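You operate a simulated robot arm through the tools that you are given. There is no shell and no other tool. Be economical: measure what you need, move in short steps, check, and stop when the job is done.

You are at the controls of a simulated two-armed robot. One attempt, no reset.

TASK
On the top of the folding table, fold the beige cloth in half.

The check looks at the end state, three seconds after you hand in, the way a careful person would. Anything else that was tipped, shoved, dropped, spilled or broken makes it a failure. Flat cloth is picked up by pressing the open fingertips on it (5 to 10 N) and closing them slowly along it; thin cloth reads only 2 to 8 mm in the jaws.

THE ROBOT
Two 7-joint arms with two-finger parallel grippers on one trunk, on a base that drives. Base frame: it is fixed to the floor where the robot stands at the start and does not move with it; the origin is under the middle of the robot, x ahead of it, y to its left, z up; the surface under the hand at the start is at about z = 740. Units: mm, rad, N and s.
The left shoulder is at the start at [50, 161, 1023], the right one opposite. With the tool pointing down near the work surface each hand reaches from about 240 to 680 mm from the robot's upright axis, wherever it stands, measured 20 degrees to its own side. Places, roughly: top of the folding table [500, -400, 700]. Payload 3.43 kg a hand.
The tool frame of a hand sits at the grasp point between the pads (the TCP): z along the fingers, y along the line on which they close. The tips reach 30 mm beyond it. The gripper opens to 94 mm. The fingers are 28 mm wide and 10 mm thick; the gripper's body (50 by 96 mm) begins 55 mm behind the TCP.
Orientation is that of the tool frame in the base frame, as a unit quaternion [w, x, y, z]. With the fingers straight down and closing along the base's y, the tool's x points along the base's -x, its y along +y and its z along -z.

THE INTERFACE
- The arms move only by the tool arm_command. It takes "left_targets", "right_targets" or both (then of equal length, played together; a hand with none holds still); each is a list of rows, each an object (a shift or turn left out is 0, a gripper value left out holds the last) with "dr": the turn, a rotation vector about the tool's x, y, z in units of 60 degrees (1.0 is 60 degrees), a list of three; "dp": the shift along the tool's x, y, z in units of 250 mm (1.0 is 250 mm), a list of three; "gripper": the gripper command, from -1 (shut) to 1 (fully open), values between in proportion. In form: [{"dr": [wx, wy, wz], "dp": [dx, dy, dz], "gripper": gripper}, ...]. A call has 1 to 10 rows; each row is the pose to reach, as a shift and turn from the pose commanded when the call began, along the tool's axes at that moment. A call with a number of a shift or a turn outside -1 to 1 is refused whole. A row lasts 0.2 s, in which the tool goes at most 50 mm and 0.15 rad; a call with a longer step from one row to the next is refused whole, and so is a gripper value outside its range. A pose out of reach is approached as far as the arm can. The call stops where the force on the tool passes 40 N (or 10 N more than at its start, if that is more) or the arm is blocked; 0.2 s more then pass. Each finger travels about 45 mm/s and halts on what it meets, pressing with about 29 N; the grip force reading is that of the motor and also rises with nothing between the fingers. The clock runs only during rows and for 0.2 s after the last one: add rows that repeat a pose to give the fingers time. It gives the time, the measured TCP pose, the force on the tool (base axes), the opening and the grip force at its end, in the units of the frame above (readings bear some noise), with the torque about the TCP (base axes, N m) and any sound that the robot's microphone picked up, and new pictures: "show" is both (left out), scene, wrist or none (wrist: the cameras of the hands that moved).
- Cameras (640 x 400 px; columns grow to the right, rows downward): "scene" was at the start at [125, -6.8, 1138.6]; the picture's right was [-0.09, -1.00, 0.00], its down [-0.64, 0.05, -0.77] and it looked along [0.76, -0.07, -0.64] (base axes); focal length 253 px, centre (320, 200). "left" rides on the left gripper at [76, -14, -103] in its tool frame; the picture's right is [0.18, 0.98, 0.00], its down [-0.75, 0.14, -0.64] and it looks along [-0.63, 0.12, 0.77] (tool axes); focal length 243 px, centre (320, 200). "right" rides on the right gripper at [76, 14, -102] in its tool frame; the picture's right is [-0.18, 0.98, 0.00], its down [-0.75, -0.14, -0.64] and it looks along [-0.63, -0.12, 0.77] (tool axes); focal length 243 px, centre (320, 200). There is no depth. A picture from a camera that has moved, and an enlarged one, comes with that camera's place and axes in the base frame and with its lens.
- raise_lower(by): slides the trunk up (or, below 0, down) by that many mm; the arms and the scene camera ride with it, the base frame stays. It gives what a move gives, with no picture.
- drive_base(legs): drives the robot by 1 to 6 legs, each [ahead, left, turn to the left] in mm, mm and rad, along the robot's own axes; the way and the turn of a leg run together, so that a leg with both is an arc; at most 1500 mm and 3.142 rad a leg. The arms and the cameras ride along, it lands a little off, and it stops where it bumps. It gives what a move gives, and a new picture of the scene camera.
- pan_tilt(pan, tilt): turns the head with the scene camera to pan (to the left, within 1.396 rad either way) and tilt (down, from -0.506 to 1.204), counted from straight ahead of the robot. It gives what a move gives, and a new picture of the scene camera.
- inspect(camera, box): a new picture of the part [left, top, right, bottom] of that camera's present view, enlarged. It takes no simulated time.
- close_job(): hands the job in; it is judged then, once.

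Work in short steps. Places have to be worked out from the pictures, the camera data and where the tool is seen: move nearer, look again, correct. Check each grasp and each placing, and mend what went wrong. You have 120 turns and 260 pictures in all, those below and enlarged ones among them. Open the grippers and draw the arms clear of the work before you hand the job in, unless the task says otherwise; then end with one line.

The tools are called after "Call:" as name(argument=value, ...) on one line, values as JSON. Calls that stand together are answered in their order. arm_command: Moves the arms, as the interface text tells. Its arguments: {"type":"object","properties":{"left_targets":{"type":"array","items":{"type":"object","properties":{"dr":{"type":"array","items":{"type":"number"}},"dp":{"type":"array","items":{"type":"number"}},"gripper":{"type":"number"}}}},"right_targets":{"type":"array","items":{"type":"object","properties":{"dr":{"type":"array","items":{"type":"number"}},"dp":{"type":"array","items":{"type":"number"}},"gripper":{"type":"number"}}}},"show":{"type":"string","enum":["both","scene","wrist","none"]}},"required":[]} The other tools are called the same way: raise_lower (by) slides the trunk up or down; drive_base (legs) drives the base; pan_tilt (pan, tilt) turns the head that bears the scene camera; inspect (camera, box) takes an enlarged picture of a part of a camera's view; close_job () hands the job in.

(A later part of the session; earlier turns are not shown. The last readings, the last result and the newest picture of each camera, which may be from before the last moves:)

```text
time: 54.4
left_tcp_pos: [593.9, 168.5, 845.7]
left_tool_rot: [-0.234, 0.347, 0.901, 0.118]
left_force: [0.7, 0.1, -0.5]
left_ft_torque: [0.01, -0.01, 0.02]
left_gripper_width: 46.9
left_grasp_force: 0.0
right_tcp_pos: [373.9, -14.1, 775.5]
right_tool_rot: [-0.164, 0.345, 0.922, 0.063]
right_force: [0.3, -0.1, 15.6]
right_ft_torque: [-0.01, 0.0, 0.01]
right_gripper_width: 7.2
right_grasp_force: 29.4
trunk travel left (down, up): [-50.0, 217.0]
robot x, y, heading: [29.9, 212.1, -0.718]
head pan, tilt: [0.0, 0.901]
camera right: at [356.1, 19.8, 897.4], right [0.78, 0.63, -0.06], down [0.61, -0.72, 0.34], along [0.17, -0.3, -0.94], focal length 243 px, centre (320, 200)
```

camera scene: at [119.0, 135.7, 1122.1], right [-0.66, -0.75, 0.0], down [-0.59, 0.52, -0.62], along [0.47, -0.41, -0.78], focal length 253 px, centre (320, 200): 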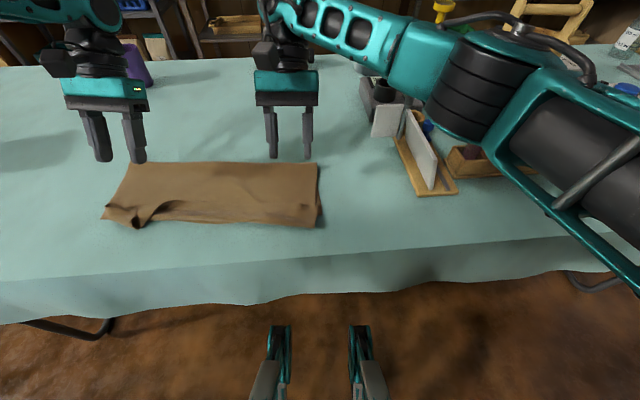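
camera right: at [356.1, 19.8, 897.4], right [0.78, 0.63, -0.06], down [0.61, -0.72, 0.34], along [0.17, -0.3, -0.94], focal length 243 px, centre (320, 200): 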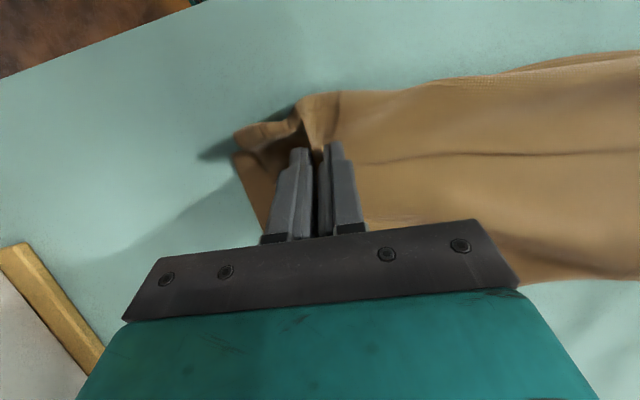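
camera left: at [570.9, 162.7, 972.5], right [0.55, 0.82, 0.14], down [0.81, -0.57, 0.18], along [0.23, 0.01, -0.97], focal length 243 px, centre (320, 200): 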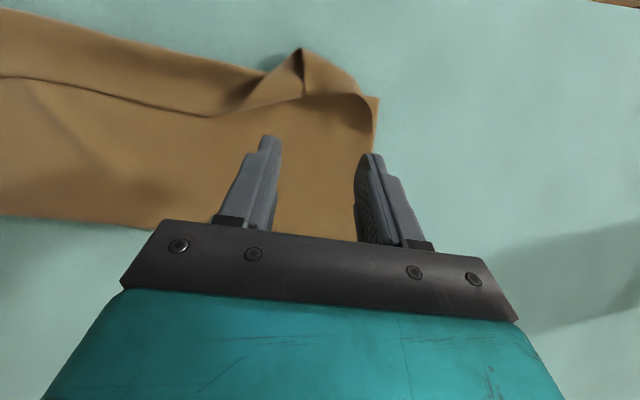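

7.2 mm means I've pinched the layer underneath as well. I'll reopen, lift slightly and retry with lighter contact.

Call:
arm_command(right_targets=[{"dp": [0, 0, 0], "gripper": -0.5}, {"dp": [0, 0, 0], "gripper": 0}, {"dp": [0.01, 0, -0.03], "gripper": 0}, {"dp": [0.03, 0, -0.1], "gripper": 0}, {"dp": [0.03, 0, -0.1], "gripper": 0}], show="wrist")

```text
time: 55.6
left_tcp_pos: [594.6, 169.2, 846.4]
left_tool_rot: [-0.234, 0.346, 0.901, 0.118]
left_force: [-0.7, 0.1, 0.3]
left_ft_torque: [-0.03, -0.03, 0.01]
left_gripper_width: 46.9
left_grasp_force: 0.0
right_tcp_pos: [375.0, -15.2, 800.8]
right_tool_rot: [-0.165, 0.346, 0.922, 0.062]
right_force: [-0.5, 0.0, 0.8]
right_ft_torque: [-0.02, 0.01, 0.0]
right_gripper_width: 46.9
right_grasp_force: 0.0
trunk travel left (down, up): [-50.0, 217.0]
robot x, y, heading: [31.0, 210.4, -0.722]
head pan, tilt: [0.0, 0.901]
camera right: at [358.5, 18.2, 922.6], right [0.78, 0.63, -0.06], down [0.61, -0.72, 0.34], along [0.17, -0.3, -0.94], focal length 243 px, centre (320, 200)
```

right: 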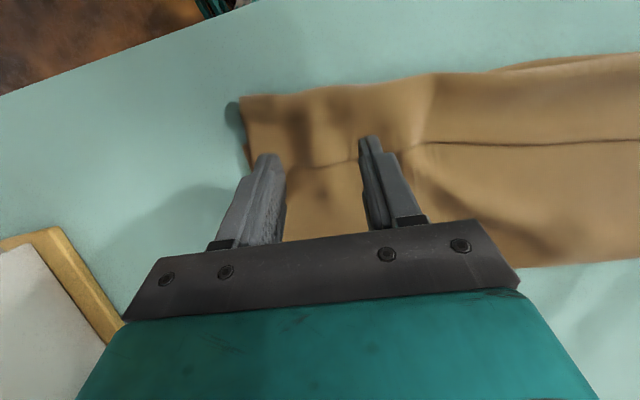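

The fingertips were straddling the strip's edge. I'll go 14 mm further onto the strip with a smaller opening and a lighter touch.

Call:
arm_command(right_targets=[{"dp": [0.04, 0, 0.03], "gripper": -0.25}, {"dp": [0.03, 0, 0.07]}, {"dp": [0.018, 0, 0.11]}, {"dp": [0.016, 0, 0.119]}, {"dp": [0.016, 0, 0.119]}], show="wrist")

```text
time: 56.8
left_tcp_pos: [593.9, 168.7, 846.4]
left_tool_rot: [-0.235, 0.346, 0.901, 0.117]
left_force: [-0.5, -0.8, 0.1]
left_ft_torque: [0.03, 0.03, -0.02]
left_gripper_width: 46.9
left_grasp_force: 0.2
right_tcp_pos: [365.0, -6.1, 774.6]
right_tool_rot: [-0.165, 0.345, 0.922, 0.064]
right_force: [1.2, -2.3, 15.5]
right_ft_torque: [-0.16, -0.07, 0.04]
right_gripper_width: 35.4
right_grasp_force: 0.0
trunk travel left (down, up): [-50.0, 217.0]
robot x, y, heading: [31.0, 211.8, -0.721]
head pan, tilt: [0.0, 0.901]
camera right: at [347.2, 27.8, 898.1], right [0.78, 0.63, -0.06], down [0.61, -0.72, 0.34], along [0.17, -0.3, -0.94], focal length 243 px, centre (320, 200)
```

right: 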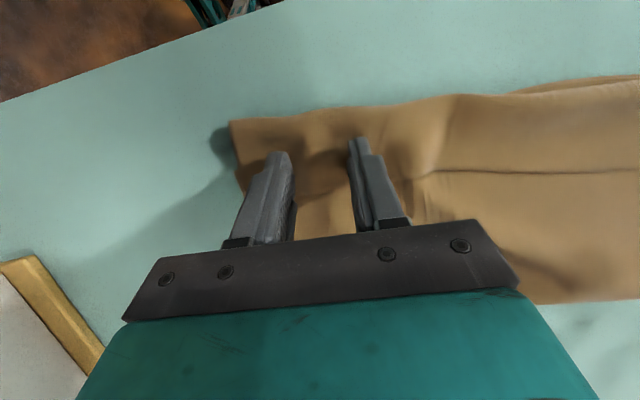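

15 N. I'll ease up about 1 mm and close slowly.

Call:
arm_command(right_targets=[{"dp": [0.001, 0, -0.005]}, {"dp": [0.001, 0, -0.005], "gripper": -0.35}, {"dp": [0.001, 0, -0.005], "gripper": -0.45}, {"dp": [0.001, 0, -0.005], "gripper": -0.55}, {"dp": [0.001, 0, -0.006], "gripper": -0.65}, {"dp": [0.001, 0, -0.007], "gripper": -0.75}, {"dp": [0.001, 0, -0.008], "gripper": -0.85}, {"dp": [0.001, 0, -0.009], "gripper": -1}, {"dp": [0.001, 0, -0.009], "gripper": -1}], show="wrist")

```text
time: 58.8
left_tcp_pos: [592.7, 169.8, 845.7]
left_tool_rot: [-0.235, 0.347, 0.901, 0.117]
left_force: [-0.1, 0.8, 0.3]
left_ft_torque: [0.02, 0.03, 0.0]
left_gripper_width: 47.0
left_grasp_force: 0.0
right_tcp_pos: [364.7, -5.8, 775.7]
right_tool_rot: [-0.166, 0.345, 0.922, 0.063]
right_force: [1.1, 2.0, 3.4]
right_ft_torque: [0.03, -0.03, -0.03]
right_gripper_width: 3.3
right_grasp_force: 29.3
trunk travel left (down, up): [-50.0, 217.0]
robot x, y, heading: [33.8, 211.3, -0.715]
head pan, tilt: [0.0, 0.901]
camera right: at [347.5, 27.7, 898.6], right [0.78, 0.63, -0.06], down [0.61, -0.72, 0.34], along [0.17, -0.3, -0.94], focal length 243 px, centre (320, 200)
```

right: 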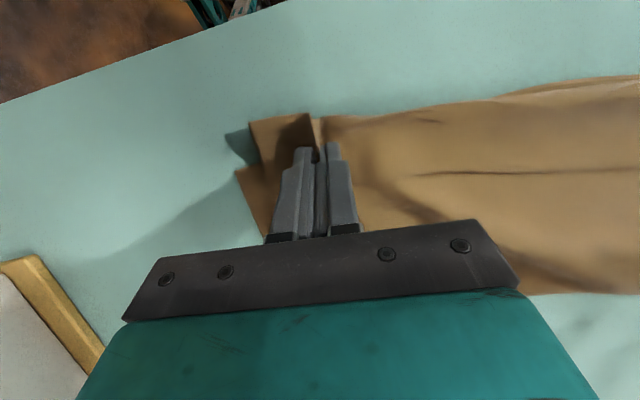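

3.3 mm looks like just the strip. I'll lift it and start rotating forward to flip it over.

Call:
arm_command(right_targets=[{"dp": [0.01, 0, -0.04], "dr": [0, -0.05, 0]}, {"dp": [0.03, 0, -0.08], "dr": [0, -0.18, 0]}, {"dp": [0.05, 0, -0.12], "dr": [0, -0.31, 0]}, {"dp": [0.08, 0, -0.15], "dr": [0, -0.44, 0]}, {"dp": [0.11, 0, -0.18], "dr": [0, -0.57, 0]}, {"dp": [0.14, 0, -0.18], "dr": [0, -0.7, 0]}, {"dp": [0.15, 0, -0.18], "dr": [0, -0.83, 0]}, {"dp": [0.15, 0, -0.18], "dr": [0, -0.9, 0]}])

```text
time: 60.6
left_tcp_pos: [594.2, 170.2, 846.1]
left_tool_rot: [-0.235, 0.346, 0.901, 0.117]
left_force: [0.0, 0.4, 0.7]
left_ft_torque: [0.01, 0.02, 0.0]
left_gripper_width: 47.2
left_grasp_force: 0.1
right_tcp_pos: [350.2, 6.5, 831.6]
right_tool_rot: [0.272, 0.337, 0.896, -0.1]
right_force: [-0.7, -0.5, 0.4]
right_ft_torque: [0.02, 0.01, 0.04]
right_gripper_width: 3.4
right_grasp_force: 28.5
trunk travel left (down, up): [-50.0, 217.0]
robot x, y, heading: [30.8, 211.3, -0.721]
head pan, tilt: [0.0, 0.901]
camera scene: at [119.0, 135.8, 1122.1], right [-0.66, -0.75, 0.0], down [-0.59, 0.52, -0.62], along [0.47, -0.41, -0.78], focal length 253 px, centre (320, 200)
camera right: at [269.2, 95.8, 874.5], right [0.76, 0.64, 0.1], down [0.11, -0.29, 0.95], along [0.64, -0.71, -0.29], focal length 243 px, centre (320, 200)
```

scene: 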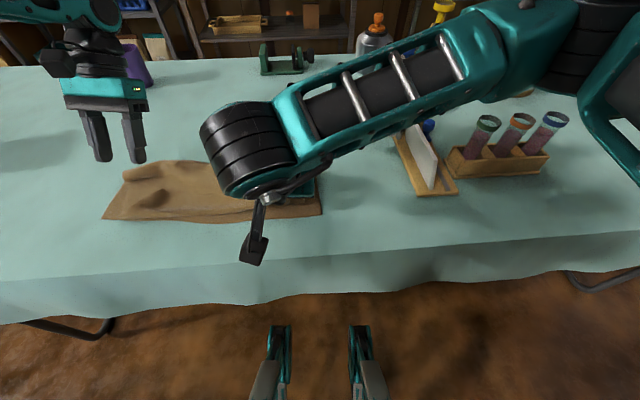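
right: 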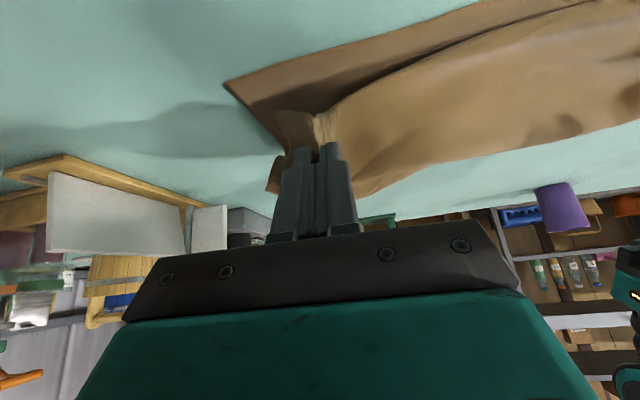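

The strip came up cleanly. I'll look at how the left part of the cloth lies now.

Call:
inspect(camera="scene", box=[80, 130, 340, 250])

Call:
inspect(camera="left", box=[0, 0, 640, 400])

```text
2.46 times, centred on (210, 190) of scene
camera zoom: at [119.0, 135.8, 1122.1], right [-0.66, -0.75, 0.0], down [-0.59, 0.52, -0.62], along [0.47, -0.41, -0.78], focal length 623 px, centre (591, 225)
```

zoom: 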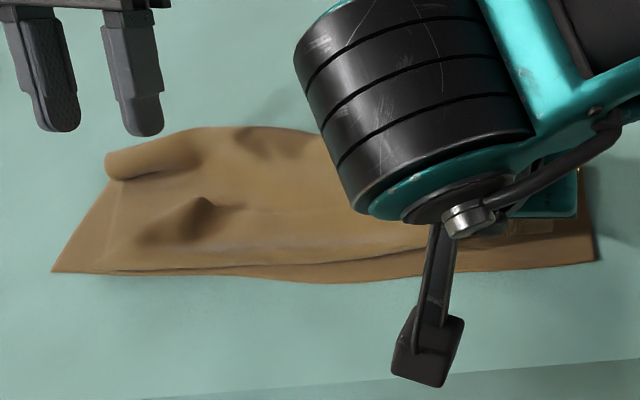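

```text
1.00 times, centred on (320, 200) of left (not enlarged: the box is as wide or as high as the picture)
camera zoom: at [570.9, 163.3, 972.6], right [0.55, 0.83, 0.14], down [0.81, -0.56, 0.18], along [0.23, 0.01, -0.97], focal length 243 px, centre (320, 200)
```

zoom: 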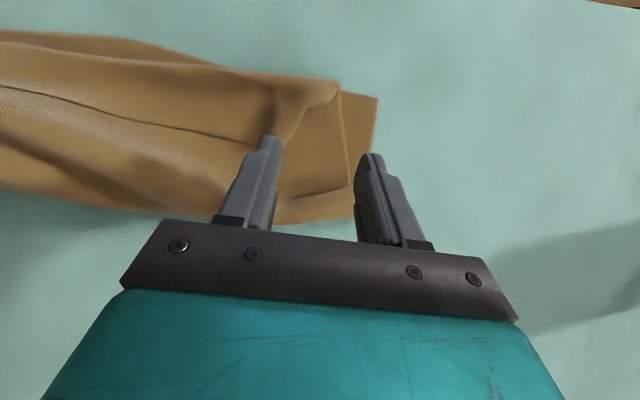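

The right hand holds the edge, but the left side of the strip is still turned back, with its edge at n≈318 around t=470. I'll grip it the same way with the left hand so both corners can be lifted and re-laid.

Call:
arm_command(left_targets=[{"dp": [0.0, -0.09, 0.05], "dr": [0, -0.06, 0], "gripper": -0.25}, {"dp": [0.005, -0.184, 0.12], "dr": [0, -0.12, 0]}, {"dp": [0.01, -0.184, 0.21], "dr": [0, -0.17, 0]}, {"dp": [0.016, -0.184, 0.291], "dr": [0, -0.17, 0]}, {"dp": [0.016, -0.184, 0.291], "dr": [0, -0.17, 0]}], show="wrist")

```text
time: 61.8
left_tcp_pos: [535.5, 165.6, 783.0]
left_tool_rot: [-0.154, 0.355, 0.918, 0.086]
left_force: [-0.5, 0.3, 0.1]
left_ft_torque: [0.02, -0.02, 0.02]
left_gripper_width: 35.4
left_grasp_force: 0.1
right_tcp_pos: [349.6, 5.4, 830.5]
right_tool_rot: [0.271, 0.335, 0.897, -0.1]
right_force: [1.6, 0.0, 0.4]
right_ft_torque: [-0.02, 0.04, -0.06]
right_gripper_width: 3.1
right_grasp_force: 28.5
trunk travel left (down, up): [-50.0, 217.0]
robot x, y, heading: [32.0, 211.0, -0.717]
head pan, tilt: [0.0, 0.901]
camera left: at [495.8, 174.7, 905.2], right [0.54, 0.84, 0.11], down [0.77, -0.54, 0.35], along [0.35, -0.1, -0.93], focal length 243 px, centre (320, 200)
```

left: 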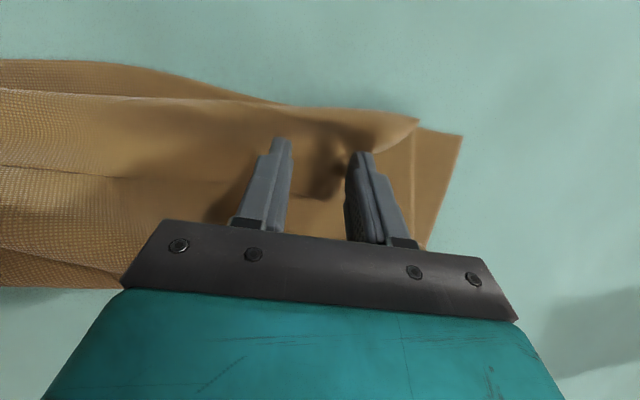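

The tips are on the strip, about 25 mm inside its edge. I'll nudge outward 6 mm and press down.

Call:
arm_command(left_targets=[{"dp": [-0.028, 0, 0.005]}, {"dp": [-0.034, 0, 0.022]}, {"dp": [-0.036, 0, 0.027]}, {"dp": [-0.036, 0, 0.027]}], show="none")

```text
time: 62.8
left_tcp_pos: [538.2, 161.9, 776.3]
left_tool_rot: [-0.153, 0.356, 0.918, 0.085]
left_force: [-2.3, 3.2, 21.8]
left_ft_torque: [-0.25, 0.32, -0.12]
left_gripper_width: 34.7
left_grasp_force: 0.1
right_tcp_pos: [348.3, 6.9, 833.4]
right_tool_rot: [0.272, 0.336, 0.896, -0.101]
right_force: [0.0, 0.3, -0.2]
right_ft_torque: [0.0, 0.0, -0.05]
right_gripper_width: 3.2
right_grasp_force: 29.3
trunk travel left (down, up): [-50.0, 217.0]
robot x, y, heading: [26.5, 211.8, -0.719]
head pan, tilt: [0.0, 0.901]
```

22 N, which is too firm. I'll ease up and close slowly, rising slightly as it closes, as worked on the right.

Call:
arm_command(left_targets=[{"dp": [0.002, 0, -0.008]}, {"dp": [0.002, 0, -0.008], "gripper": -0.35}, {"dp": [0.002, 0, -0.008], "gripper": -0.45}, {"dp": [0.002, 0, -0.008], "gripper": -0.55}, {"dp": [0.002, 0, -0.009], "gripper": -0.65}, {"dp": [0.002, 0, -0.01], "gripper": -0.75}, {"dp": [0.002, 0, -0.011], "gripper": -0.85}, {"dp": [0.002, 0, -0.012], "gripper": -1}, {"dp": [0.002, 0, -0.012], "gripper": -1}], show="wrist")

```text
time: 64.8
left_tcp_pos: [540.6, 161.2, 777.3]
left_tool_rot: [-0.154, 0.356, 0.918, 0.085]
left_force: [-0.1, 0.7, 0.7]
left_ft_torque: [0.04, -0.04, -0.04]
left_gripper_width: 2.1
left_grasp_force: 29.6
right_tcp_pos: [349.5, 6.8, 830.5]
right_tool_rot: [0.271, 0.336, 0.897, -0.1]
right_force: [-0.1, -0.2, 0.3]
right_ft_torque: [-0.01, 0.02, -0.01]
right_gripper_width: 3.2
right_grasp_force: 29.2
trunk travel left (down, up): [-50.0, 217.0]
robot x, y, heading: [32.1, 211.2, -0.717]
head pan, tilt: [0.0, 0.901]
camera left: at [501.3, 170.2, 899.0], right [0.54, 0.84, 0.11], down [0.77, -0.54, 0.35], along [0.35, -0.1, -0.93], focal length 243 px, centre (320, 200)
```

left: 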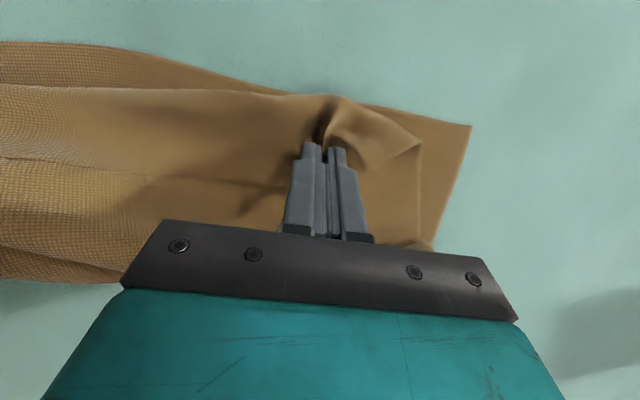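

Good grip at 2.1 mm. Now I'll lift both corners up to n≈405, z≈905, spreading them to t≈508/226 so the fold line re-forms near n≈440.

Call:
arm_command(left_targets=[{"dp": [-0.02, 0.02, -0.12], "dr": [0, -0.1, 0]}, {"dp": [-0.05, 0.045, -0.24], "dr": [0, -0.22, 0]}, {"dp": [-0.09, 0.07, -0.36], "dr": [0, -0.34, 0]}, {"dp": [-0.13, 0.095, -0.46], "dr": [0, -0.46, 0]}, {"dp": [-0.17, 0.115, -0.54], "dr": [0, -0.58, 0]}, {"dp": [-0.2, 0.13, -0.59], "dr": [0, -0.7, 0]}, {"dp": [-0.224, 0.136, -0.614], "dr": [0, -0.83, 0]}, {"dp": [-0.224, 0.136, -0.614], "dr": [0, -0.83, 0]}], right_targets=[{"dp": [-0.11, 0, -0.03]}, {"dp": [-0.21, -0.01, -0.04]}, {"dp": [-0.31, -0.015, -0.03]}, {"dp": [-0.4, -0.02, 0.0]}, {"dp": [-0.49, -0.025, 0.03]}, {"dp": [-0.57, -0.03, 0.06]}, {"dp": [-0.642, -0.03, 0.081]}, {"dp": [-0.642, -0.03, 0.081]}])

Call:
inspect(camera="scene", box=[60, 90, 360, 270])

```text
time: 66.6
left_tcp_pos: [637.4, 108.7, 903.7]
left_tool_rot: [0.248, 0.359, 0.897, -0.074]
left_force: [-4.1, -5.2, 0.2]
left_ft_torque: [-0.15, 0.13, -0.16]
left_gripper_width: 2.4
left_grasp_force: 29.4
right_tcp_pos: [453.8, -94.0, 903.1]
right_tool_rot: [0.27, 0.336, 0.897, -0.101]
right_force: [4.7, 4.2, 0.2]
right_ft_torque: [0.13, -0.09, 0.13]
right_gripper_width: 3.3
right_grasp_force: 28.8
trunk travel left (down, up): [-50.0, 217.0]
robot x, y, heading: [33.1, 204.2, -0.72]
head pan, tilt: [0.0, 0.901]
camera scene: at [119.0, 135.7, 1122.1], right [-0.66, -0.75, 0.0], down [-0.59, 0.52, -0.62], along [0.47, -0.41, -0.78], focal length 253 px, centre (320, 200)
camera right: at [373.0, -4.6, 946.5], right [0.76, 0.64, 0.1], down [0.11, -0.29, 0.95], along [0.64, -0.71, -0.29], focal length 243 px, centre (320, 200)
camera left: at [540.7, 176.2, 954.2], right [0.55, 0.83, -0.05], down [0.31, -0.16, 0.94], along [0.77, -0.53, -0.35], focal length 243 px, centre (320, 200)
```

scene: 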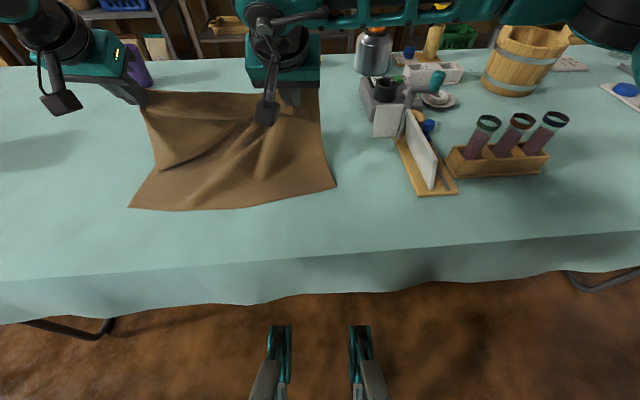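
right: 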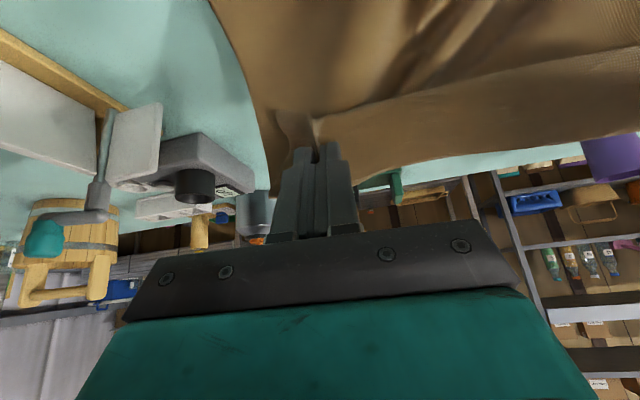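
left: 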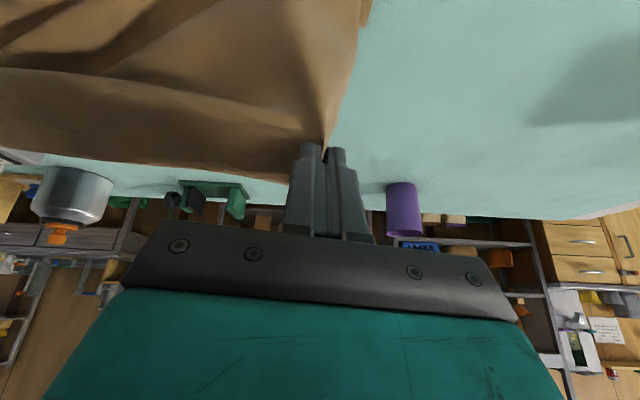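

```text
2.13 times, centred on (210, 180) of scene
camera zoom: at [119.0, 135.7, 1122.1], right [-0.66, -0.75, 0.0], down [-0.59, 0.52, -0.62], along [0.47, -0.41, -0.78], focal length 540 px, centre (555, 243)
```

zoom: 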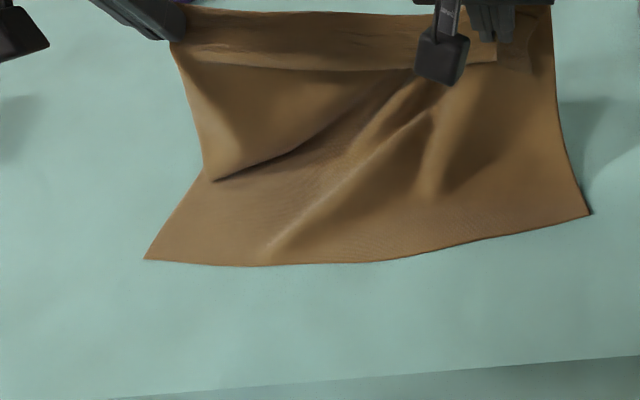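

Both corners are up and the turned-back strip hangs towards me. The lower layer swivelled about 7°: near corners are now at (n,t)=(279,539) and (330,146). That's fine if I fold consistently with it. I'll move the hands out over the true mid-line to pull out hidden slack.

Call:
arm_command(left_targets=[{"dp": [-0.03, -0.01, 0.018]}, {"dp": [-0.06, -0.015, 0.036]}, {"dp": [-0.094, -0.015, 0.054]}, {"dp": [-0.094, -0.015, 0.054]}], right_targets=[{"dp": [-0.08, 0.01, 0.054]}, {"dp": [-0.16, 0.015, 0.108]}, {"dp": [-0.247, 0.015, 0.164]}, {"dp": [-0.247, 0.015, 0.164]}], show="scene")

Call:
inspect(camera="scene", box=[60, 60, 380, 260])

```text
time: 67.6
left_tcp_pos: [655.1, 88.4, 902.9]
left_tool_rot: [0.246, 0.358, 0.898, -0.072]
left_force: [-1.8, -3.6, 0.5]
left_ft_torque: [-0.07, 0.06, -0.08]
left_gripper_width: 2.2
left_grasp_force: 29.7
right_tcp_pos: [511.8, -141.1, 903.1]
right_tool_rot: [0.271, 0.336, 0.897, -0.101]
right_force: [2.0, 2.1, -0.4]
right_ft_torque: [0.1, 0.0, 0.08]
right_gripper_width: 3.5
right_grasp_force: 29.2
trunk travel left (down, up): [-50.0, 217.0]
robot x, y, heading: [35.1, 213.7, -0.715]
head pan, tilt: [0.0, 0.901]
camera scene: at [119.0, 135.7, 1122.1], right [-0.66, -0.75, 0.0], down [-0.59, 0.52, -0.62], along [0.47, -0.41, -0.78], focal length 253 px, centre (320, 200)
```

scene: 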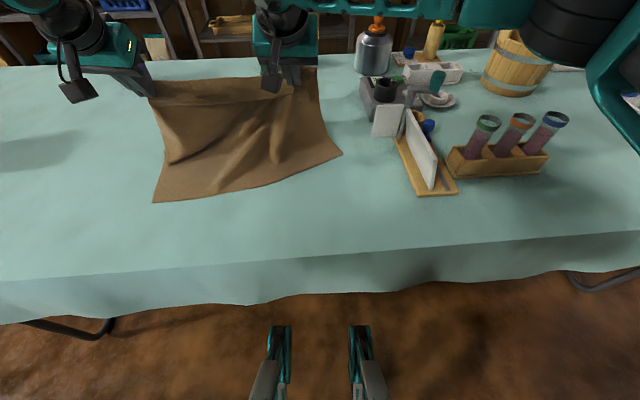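

```text
2.00 times, centred on (220, 160) of scene
camera zoom: at [119.0, 135.7, 1122.1], right [-0.66, -0.75, 0.0], down [-0.59, 0.52, -0.62], along [0.47, -0.41, -0.78], focal length 506 px, centre (520, 280)
```

zoom: 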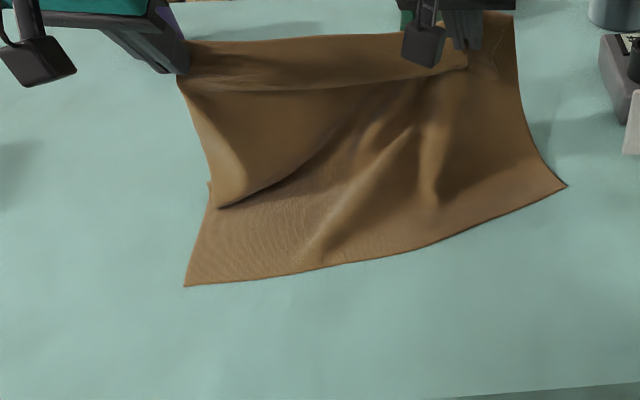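

The lower layer slides along with the right hand, so that pinch probably includes a lower layer too. The cleanest fix is to open the cloth out flat and refold with what I've learned: keep tension, grip closer to the edge, and release with more tilt. I'll lay the edge back outward and release.

Call:
arm_command(left_targets=[{"dp": [-0.1, 0, 0.06], "dr": [0, 0.1, 0]}, {"dp": [-0.16, 0, 0.16], "dr": [0, 0.2, 0]}, {"dp": [-0.16, 0, 0.28], "dr": [0, 0.3, 0]}, {"dp": [-0.1, 0, 0.4], "dr": [0, 0.4, 0]}, {"dp": [-0.04, 0, 0.5], "dr": [0, 0.5, 0]}, {"dp": [-0.012, 0, 0.538], "dr": [0, 0.5, 0]}, {"dp": [-0.012, 0, 0.538], "dr": [0, 0.5, 0], "gripper": -0.3}, {"dp": [-0.012, 0, 0.538], "dr": [0, 0.5, 0], "gripper": 0.3}, {"dp": [-0.08, 0, 0.4], "dr": [0, 0.5, 0]}, {"dp": [-0.16, 0, 0.25], "dr": [0, 0.5, 0]}], right_targets=[{"dp": [-0.06, 0, 0.06], "dr": [0, 0.1, 0]}, {"dp": [-0.08, 0, 0.16], "dr": [0, 0.2, 0]}, {"dp": [-0.06, 0, 0.27], "dr": [0, 0.3, 0]}, {"dp": [0.0, 0, 0.37], "dr": [0, 0.4, 0]}, {"dp": [0.06, 0, 0.46], "dr": [0, 0.5, 0]}, {"dp": [0.088, 0, 0.494], "dr": [0, 0.56, 0]}, {"dp": [0.088, 0, 0.494], "dr": [0, 0.56, 0], "gripper": -0.3}, {"dp": [0.088, 0, 0.494], "dr": [0, 0.56, 0], "gripper": 0.3}, {"dp": [0.01, 0, 0.36], "dr": [0, 0.56, 0]}, {"dp": [-0.07, 0, 0.21], "dr": [0, 0.56, 0]}])

```text
time: 69.0
left_tcp_pos: [665.1, 80.9, 817.8]
left_tool_rot: [0.003, 0.372, 0.928, 0.012]
left_force: [-10.2, -14.9, -1.7]
left_ft_torque: [-0.41, 0.31, -0.31]
left_gripper_width: 2.2
left_grasp_force: 29.2
left hand out of reach, approached as far as the arm can: row 3, 4, 5, 6
right_tcp_pos: [502.4, -150.3, 791.2]
right_tool_rot: [0.034, 0.338, 0.94, 0.004]
right_force: [11.3, 14.4, 1.9]
right_ft_torque: [0.45, -0.36, 0.26]
right_gripper_width: 3.3
right_grasp_force: 28.5
right hand out of reach, approached as far as the arm can: row 3, 4, 5, 6
trunk travel left (down, up): [-50.0, 217.0]
robot x, y, heading: [28.8, 212.8, -0.718]
head pan, tilt: [0.0, 0.901]
stopped in row 6 (right hand): the force on the tool passed its limit at 47 N (the readings are from after the stop); the commanded pose is now the measured one
camera scene: at [118.8, 135.2, 1122.1], right [-0.66, -0.75, 0.0], down [-0.59, 0.52, -0.62], along [0.47, -0.41, -0.78], focal length 253 px, centre (320, 200)
camera right: at [446.4, -89.1, 890.2], right [0.77, 0.64, 0.04], down [0.45, -0.58, 0.68], along [0.46, -0.5, -0.73], focal length 243 px, centre (320, 200)
camera left: at [601.6, 121.0, 920.6], right [0.55, 0.84, 0.02], down [0.63, -0.43, 0.64], along [0.55, -0.34, -0.77], focal length 243 px, centre (320, 200)
```

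scene: 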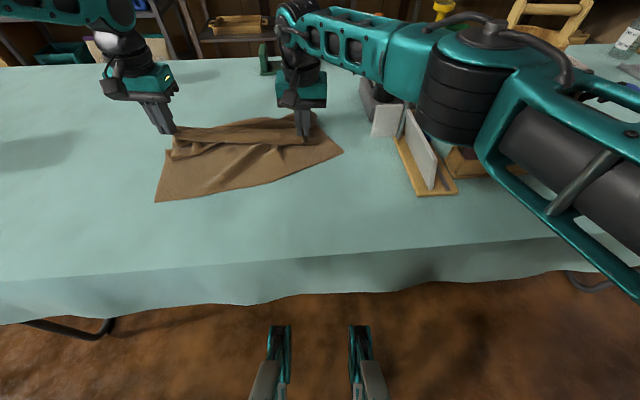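
right: 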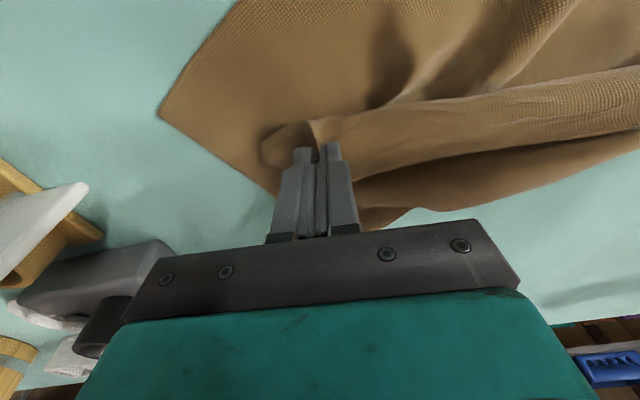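
left: 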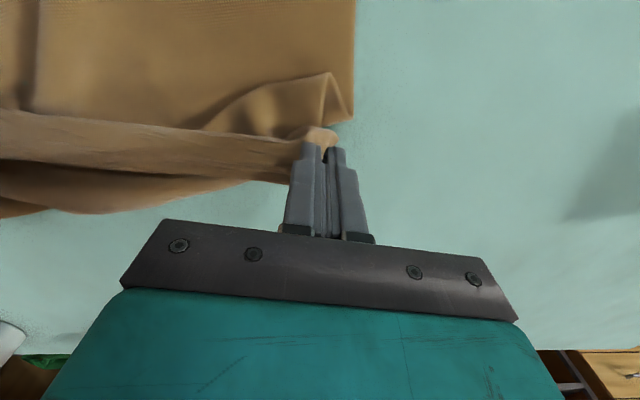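

The hands are pulling against each other at 18 N. I'll bring them together slightly, lower and release.

Call:
arm_command(left_targets=[{"dp": [0, -0.04, 0.03]}, {"dp": [0, -0.06, 0.1]}, {"dp": [0, -0.06, 0.15], "gripper": -0.7}, {"dp": [0, -0.06, 0.15], "gripper": 0}, {"dp": [0, -0.06, 0.15], "gripper": 0.3}, {"dp": [0, -0.06, 0.05]}, {"dp": [0, -0.06, -0.14]}, {"dp": [0, 0.0, -0.3]}], right_targets=[{"dp": [0, 0.02, 0.0]}, {"dp": [0, 0.03, 0.02]}, {"dp": [0, 0.03, 0.03], "gripper": -0.7}, {"dp": [0, 0.03, 0.03], "gripper": 0}, {"dp": [0, 0.03, 0.03], "gripper": 0.3}, {"dp": [0, 0.03, -0.05]}, {"dp": [0, 0.03, -0.22]}, {"dp": [0, 0.0, -0.38]}])

```text
time: 70.8
left_tcp_pos: [668.5, 81.9, 893.6]
left_tool_rot: [0.004, 0.37, 0.929, 0.015]
left_force: [0.1, -0.7, 0.5]
left_ft_torque: [-0.03, -0.01, 0.03]
left_gripper_width: 61.1
left_grasp_force: 0.0
left hand out of reach, approached as far as the arm can: row 1, 2, 3, 4, 5, 6
right_tcp_pos: [494.0, -153.4, 887.0]
right_tool_rot: [0.032, 0.342, 0.939, -0.001]
right_force: [0.1, 0.3, 0.5]
right_ft_torque: [-0.02, 0.02, -0.03]
right_gripper_width: 61.2
right_grasp_force: 0.1
trunk travel left (down, up): [-50.0, 217.0]
robot x, y, heading: [31.6, 215.3, -0.718]
head pan, tilt: [0.0, 0.901]
camera scene: at [118.8, 135.9, 1122.1], right [-0.66, -0.75, 0.0], down [-0.59, 0.52, -0.62], along [0.47, -0.41, -0.78], focal length 253 px, centre (320, 200)
camera right: at [439.6, -90.7, 984.6], right [0.77, 0.63, 0.03], down [0.45, -0.58, 0.68], along [0.45, -0.51, -0.73], focal length 243 px, centre (320, 200)
camera left: at [602.2, 121.5, 996.3], right [0.54, 0.84, 0.03], down [0.63, -0.43, 0.64], along [0.55, -0.33, -0.76], focal length 243 px, centre (320, 200)
```

scene: 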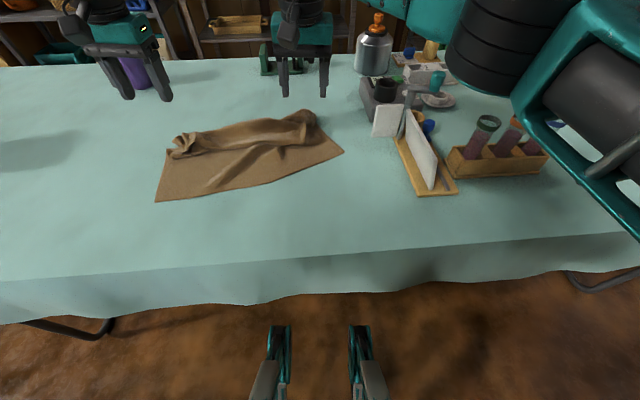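
right: 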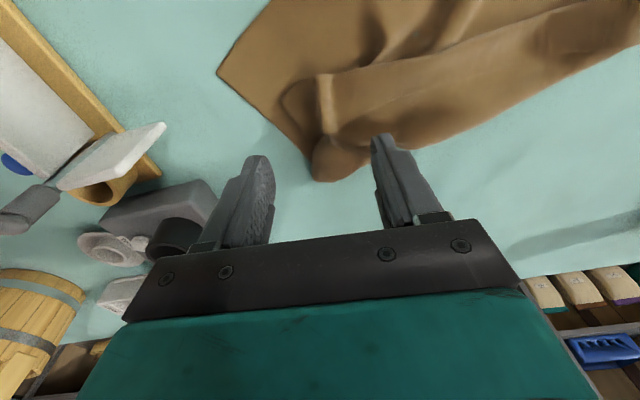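
left: 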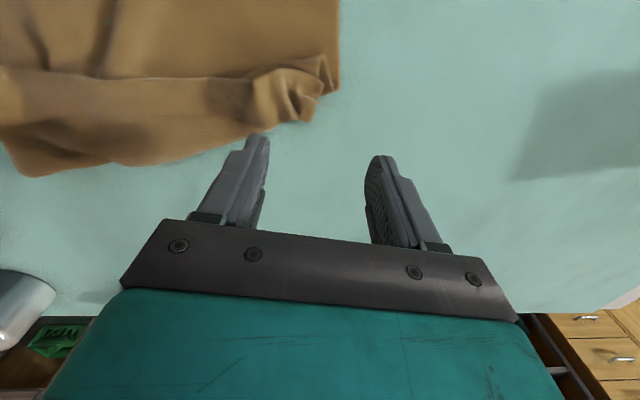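

Released. I'll zoom in to see how the cloth is bunched.

Call:
inspect(camera="scene", box=[130, 90, 370, 215])

```text
2.67 times, centred on (250, 152) of scene
camera zoom: at [118.8, 135.9, 1122.1], right [-0.66, -0.75, 0.0], down [-0.59, 0.52, -0.62], along [0.47, -0.41, -0.78], focal length 675 px, centre (507, 327)
```

zoom: 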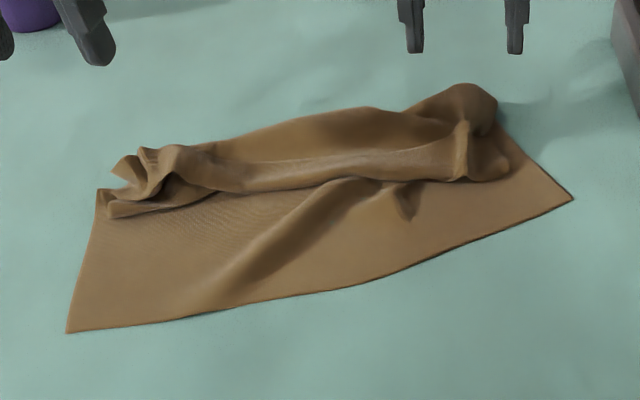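

I need to know whether the front line of that rolled strip is the free edge. I'll enlarge both wrist views.

Call:
inspect(camera="right", box=[210, 0, 640, 200])

Call:
inspect(camera="left", box=[0, 0, 360, 200])

```text
1.49 times, centred on (425, 100) of right
camera zoom: at [439.6, -90.7, 984.6], right [0.77, 0.63, 0.03], down [0.45, -0.58, 0.68], along [0.45, -0.51, -0.73], focal length 361 px, centre (164, 349)
```

zoom: 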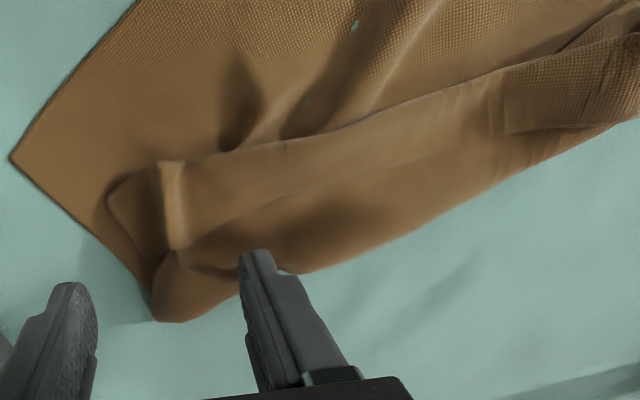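

```text
1.78 times, centred on (180, 100) of left
camera zoom: at [602.2, 121.5, 996.3], right [0.54, 0.84, 0.03], down [0.63, -0.43, 0.64], along [0.55, -0.33, -0.76], focal length 431 px, centre (569, 378)
```

zoom: 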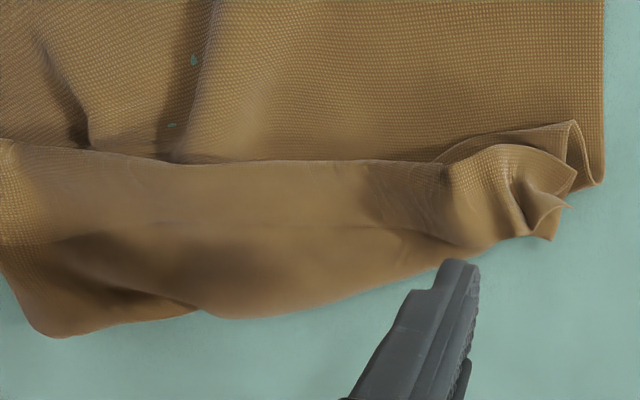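

Correcting my mapping of that zoom, the near corners are at D≈(304,499) and C≈(448,125), rotated 21°. The front line of the strip is the free edge, about 110 mm (left) to 50 mm (right) short of the near edge, and the fold line is already about right. I only need to grip the free edge and draw it over to the near edge. I'll yaw both hands 21° and go above the grip points.

Call:
arm_command(left_targets=[{"dp": [0, -0.05, 0.05], "dr": [0, 0, -0.13], "gripper": -0.2}, {"dp": [0.008, -0.1, 0.15], "dr": [0, 0, -0.26]}, {"dp": [0.016, -0.152, 0.26], "dr": [0, 0, -0.39]}, {"dp": [0.016, -0.152, 0.376], "dr": [0, 0, -0.397]}, {"dp": [0.016, -0.152, 0.376], "dr": [0, 0, -0.397]}], right_targets=[{"dp": [0, 0.06, 0.05], "dr": [0, 0, -0.12], "gripper": -0.2}, {"dp": [0.006, 0.13, 0.14], "dr": [0, 0, -0.24]}, {"dp": [0.012, 0.192, 0.24], "dr": [0, 0, -0.34]}, {"dp": [0.012, 0.192, 0.348], "dr": [0, 0, -0.34]}, {"dp": [0.012, 0.192, 0.348], "dr": [0, 0, -0.34]}])

```text
time: 72.0
left_tcp_pos: [635.5, 72.0, 803.8]
left_tool_rot: [0.006, 0.169, 0.986, 0.014]
left_force: [0.2, 0.2, -0.3]
left_ft_torque: [0.01, 0.02, 0.01]
left_gripper_width: 37.6
left_grasp_force: 0.1
left hand out of reach, approached as far as the arm can: row 3, 4, 5
right_tcp_pos: [517.3, -117.3, 800.3]
right_tool_rot: [0.031, 0.17, 0.985, -0.008]
right_force: [-0.1, 0.0, -0.1]
right_ft_torque: [0.02, 0.0, 0.06]
right_gripper_width: 37.6
right_grasp_force: 0.0
right hand out of reach, approached as far as the arm can: row 3, 4, 5
trunk travel left (down, up): [-50.0, 217.0]
robot x, y, heading: [33.6, 211.0, -0.713]
head pan, tilt: [0.0, 0.901]
camera scene: at [119.3, 135.9, 1122.1], right [-0.66, -0.75, 0.0], down [-0.59, 0.52, -0.62], along [0.47, -0.41, -0.78], focal length 253 px, centre (320, 200)
camera right: at [445.0, -75.1, 898.3], right [0.5, 0.86, 0.01], down [0.62, -0.37, 0.69], along [0.6, -0.34, -0.72], focal length 243 px, centre (320, 200)
camera left: at [558.0, 81.0, 904.7], right [0.15, 0.99, 0.03], down [0.75, -0.13, 0.65], along [0.65, -0.08, -0.76], focal length 243 px, centre (320, 200)
```

scene: 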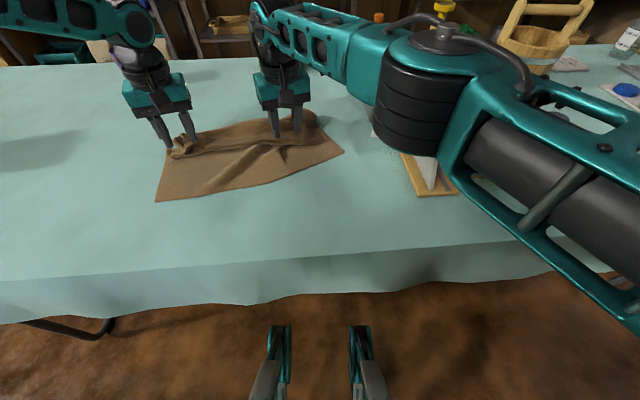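
right: 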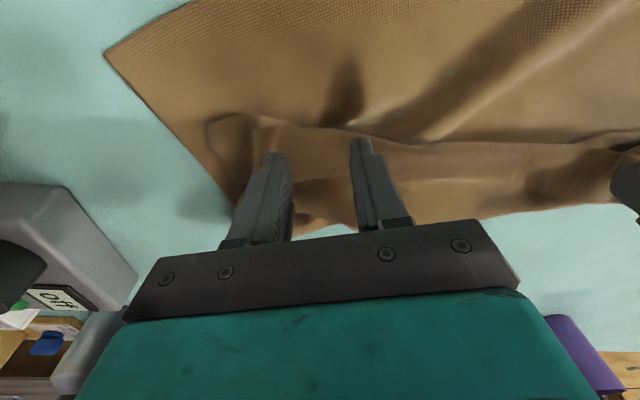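
left: 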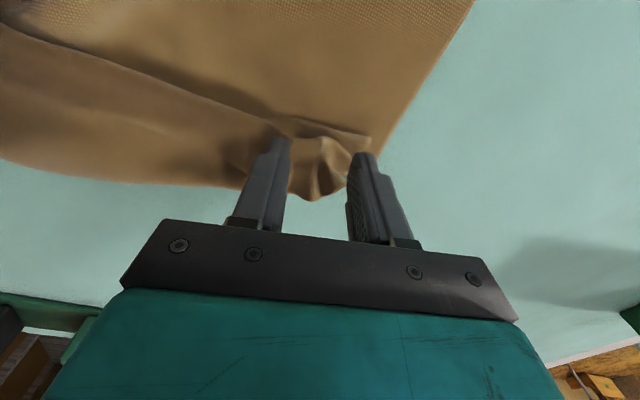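

The left fingers straddle the bunched left corner of the top layer, and the right ones are near the free edge. I'll nudge both about 9 mm onto the material and lower towards contact.

Call:
arm_command(left_targets=[{"dp": [-0.03, 0.005, 0.04]}, {"dp": [-0.03, 0.005, 0.08]}, {"dp": [-0.03, 0.005, 0.096]}, {"dp": [-0.03, 0.005, 0.096]}], right_targets=[{"dp": [-0.04, 0, 0.04]}, {"dp": [-0.04, 0, 0.08]}, {"dp": [-0.04, 0, 0.09]}, {"dp": [-0.04, 0, 0.09]}], show="wrist")

```text
time: 73.0
left_tcp_pos: [637.4, 81.9, 785.5]
left_tool_rot: [0.007, 0.169, 0.985, 0.014]
left_force: [0.4, 0.3, 0.4]
left_ft_torque: [0.02, -0.01, 0.03]
left_gripper_width: 37.5
left_grasp_force: 0.0
left hand out of reach, approached as far as the arm can: row 1, 2, 3, 4
right_tcp_pos: [516.2, -123.6, 779.7]
right_tool_rot: [0.031, 0.171, 0.985, -0.006]
right_force: [-0.3, -0.3, 0.8]
right_ft_torque: [0.01, 0.0, -0.01]
right_gripper_width: 37.8
right_grasp_force: 0.1
right hand out of reach, approached as far as the arm can: row 1, 2, 3, 4
trunk travel left (down, up): [-50.0, 217.0]
robot x, y, heading: [33.5, 213.8, -0.715]
head pan, tilt: [0.0, 0.901]
camera right: at [443.1, -81.3, 876.9], right [0.5, 0.86, 0.01], down [0.62, -0.37, 0.69], along [0.6, -0.34, -0.72], focal length 243 px, centre (320, 200)
camera left: at [559.5, 91.3, 887.7], right [0.15, 0.99, 0.03], down [0.75, -0.14, 0.65], along [0.65, -0.08, -0.76], focal length 243 px, centre (320, 200)
```

right: 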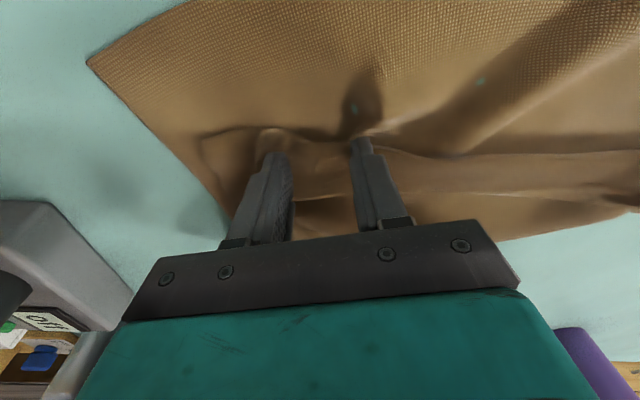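
left: 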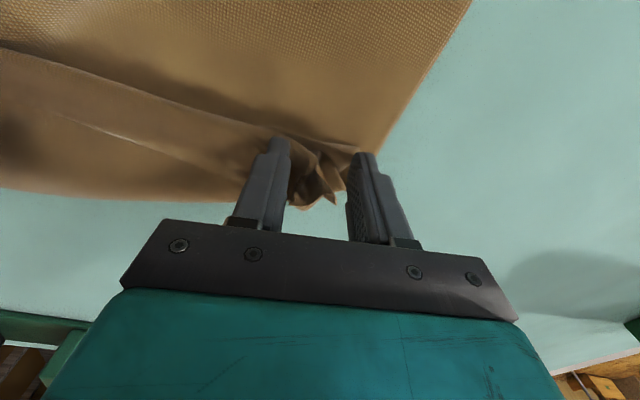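

Both arms are at their reach limit with this yaw. I'll lift a little and drive the base 60 mm forward, which is ground I've already covered, to get working room.

Call:
arm_command(left_targets=[{"dp": [0.05, 0, -0.1]}, {"dp": [0.1, 0, -0.22]}, {"dp": [0.1, 0, -0.22]}], right_targets=[{"dp": [0.05, 0, -0.1]}, {"dp": [0.1, 0, -0.22]}, {"dp": [0.1, 0, -0.22]}], show="none")

Call:
drive_base(legs=[[60, 0, 0]])

```text
time: 73.8
left_tcp_pos: [613.4, 89.1, 839.7]
left_tool_rot: [0.007, 0.17, 0.985, 0.015]
left_force: [0.3, -0.2, -0.4]
left_ft_torque: [-0.03, 0.0, -0.03]
left_gripper_width: 37.5
left_grasp_force: 0.0
right_tcp_pos: [488.4, -112.8, 832.5]
right_tool_rot: [0.031, 0.172, 0.985, -0.007]
right_force: [0.7, 0.0, 0.4]
right_ft_torque: [-0.03, -0.03, 0.01]
right_gripper_width: 37.7
right_grasp_force: 0.1
trunk travel left (down, up): [-50.0, 217.0]
robot x, y, heading: [30.3, 213.8, -0.717]
head pan, tilt: [0.0, 0.901]
```

```text
time: 74.7
left_tcp_pos: [657.8, 48.3, 840.1]
left_tool_rot: [0.007, 0.169, 0.985, 0.015]
left_force: [0.1, 0.0, -0.8]
left_ft_torque: [-0.02, -0.02, 0.02]
left_gripper_width: 37.5
left_grasp_force: 0.0
right_tcp_pos: [534.3, -151.4, 832.7]
right_tool_rot: [0.031, 0.172, 0.985, -0.006]
right_force: [0.4, 0.3, -0.2]
right_ft_torque: [0.03, -0.02, 0.01]
right_gripper_width: 37.8
right_grasp_force: 0.1
trunk travel left (down, up): [-50.0, 217.0]
robot x, y, heading: [76.7, 169.0, -0.718]
head pan, tilt: [0.0, 0.901]
camera scene: at [164.5, 96.0, 1122.0], right [-0.66, -0.75, 0.0], down [-0.59, 0.52, -0.62], along [0.47, -0.41, -0.78], focal length 253 px, centre (320, 200)
```

scene: 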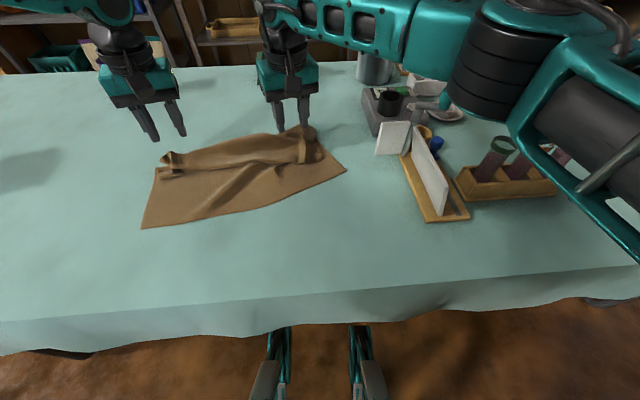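

There's more room now. I'll go back over the same grip points, left on the bunch and right on the smooth free edge, at z≈785.

Call:
arm_command(left_targets=[{"dp": [0.04, 0.033, 0.07]}, {"dp": [0.07, 0.066, 0.15]}, {"dp": [0.07, 0.066, 0.22]}, {"dp": [0.07, 0.066, 0.22]}], right_targets=[{"dp": [0.05, 0.06, 0.07]}, {"dp": [0.106, 0.11, 0.14]}, {"dp": [0.106, 0.11, 0.19]}, {"dp": [0.106, 0.11, 0.19]}], show="wrist")

```text
time: 75.7
left_tcp_pos: [648.4, 71.6, 786.1]
left_tool_rot: [0.007, 0.169, 0.985, 0.014]
left_force: [0.2, 0.5, 1.4]
left_ft_torque: [-0.01, 0.01, -0.01]
left_gripper_width: 37.7
left_grasp_force: 0.0
right_tcp_pos: [520.4, -117.8, 781.9]
right_tool_rot: [0.031, 0.171, 0.985, -0.007]
right_force: [0.1, 0.5, 0.2]
right_ft_torque: [-0.04, 0.0, 0.02]
right_gripper_width: 37.7
right_grasp_force: 0.1
trunk travel left (down, up): [-50.0, 217.0]
robot x, y, heading: [76.4, 169.6, -0.718]
head pan, tilt: [0.0, 0.901]
camera right: at [448.1, -77.1, 880.2], right [0.5, 0.86, 0.01], down [0.62, -0.37, 0.69], along [0.6, -0.34, -0.72], focal length 243 px, centre (320, 200)
camera left: at [570.6, 80.8, 888.0], right [0.15, 0.99, 0.03], down [0.74, -0.14, 0.65], along [0.65, -0.08, -0.76], focal length 243 px, centre (320, 200)
```

right: 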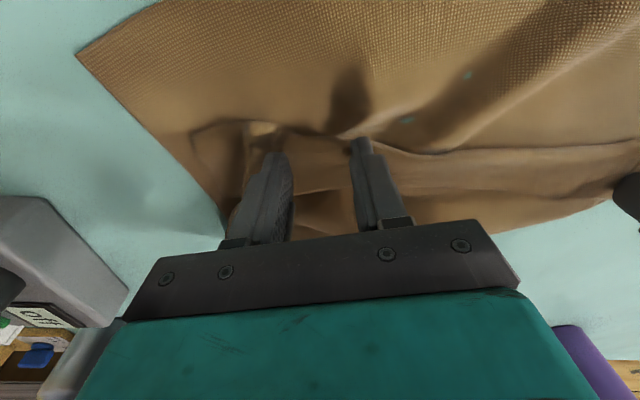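
left: 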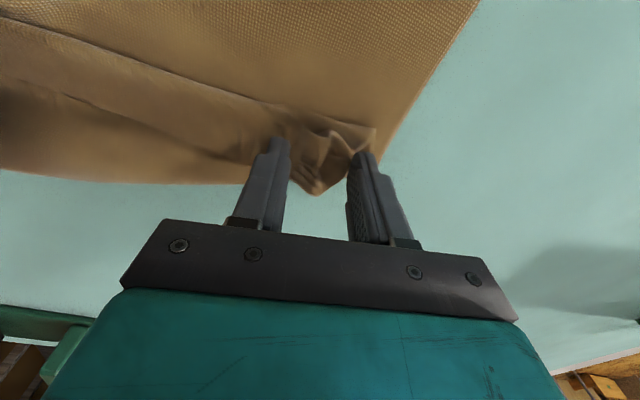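

Positions look good. The left bunch sits between the fingers and the right tips are just inside the free edge. I'll lower to light contact.

Call:
arm_command(left_targets=[{"dp": [0.03, 0.01, 0.008]}, {"dp": [0.03, 0.01, 0.024]}, {"dp": [0.03, 0.01, 0.032]}], right_targets=[{"dp": [0, 0, 0.012]}, {"dp": [0, 0, 0.02]}, {"dp": [0, 0, 0.026]}], show="none")

```text
time: 76.5
left_tcp_pos: [641.4, 77.5, 777.3]
left_tool_rot: [0.008, 0.169, 0.985, 0.013]
left_force: [-0.7, -0.7, 0.9]
left_ft_torque: [-0.03, 0.02, 0.0]
left_gripper_width: 37.6
left_grasp_force: 0.1
right_tcp_pos: [521.3, -117.7, 776.9]
right_tool_rot: [0.032, 0.171, 0.985, -0.006]
right_force: [0.4, -0.2, 0.3]
right_ft_torque: [-0.03, -0.04, 0.01]
right_gripper_width: 37.4
right_grasp_force: 0.1
trunk travel left (down, up): [-50.0, 217.0]
robot x, y, heading: [73.4, 172.4, -0.721]
head pan, tilt: [0.0, 0.901]
```

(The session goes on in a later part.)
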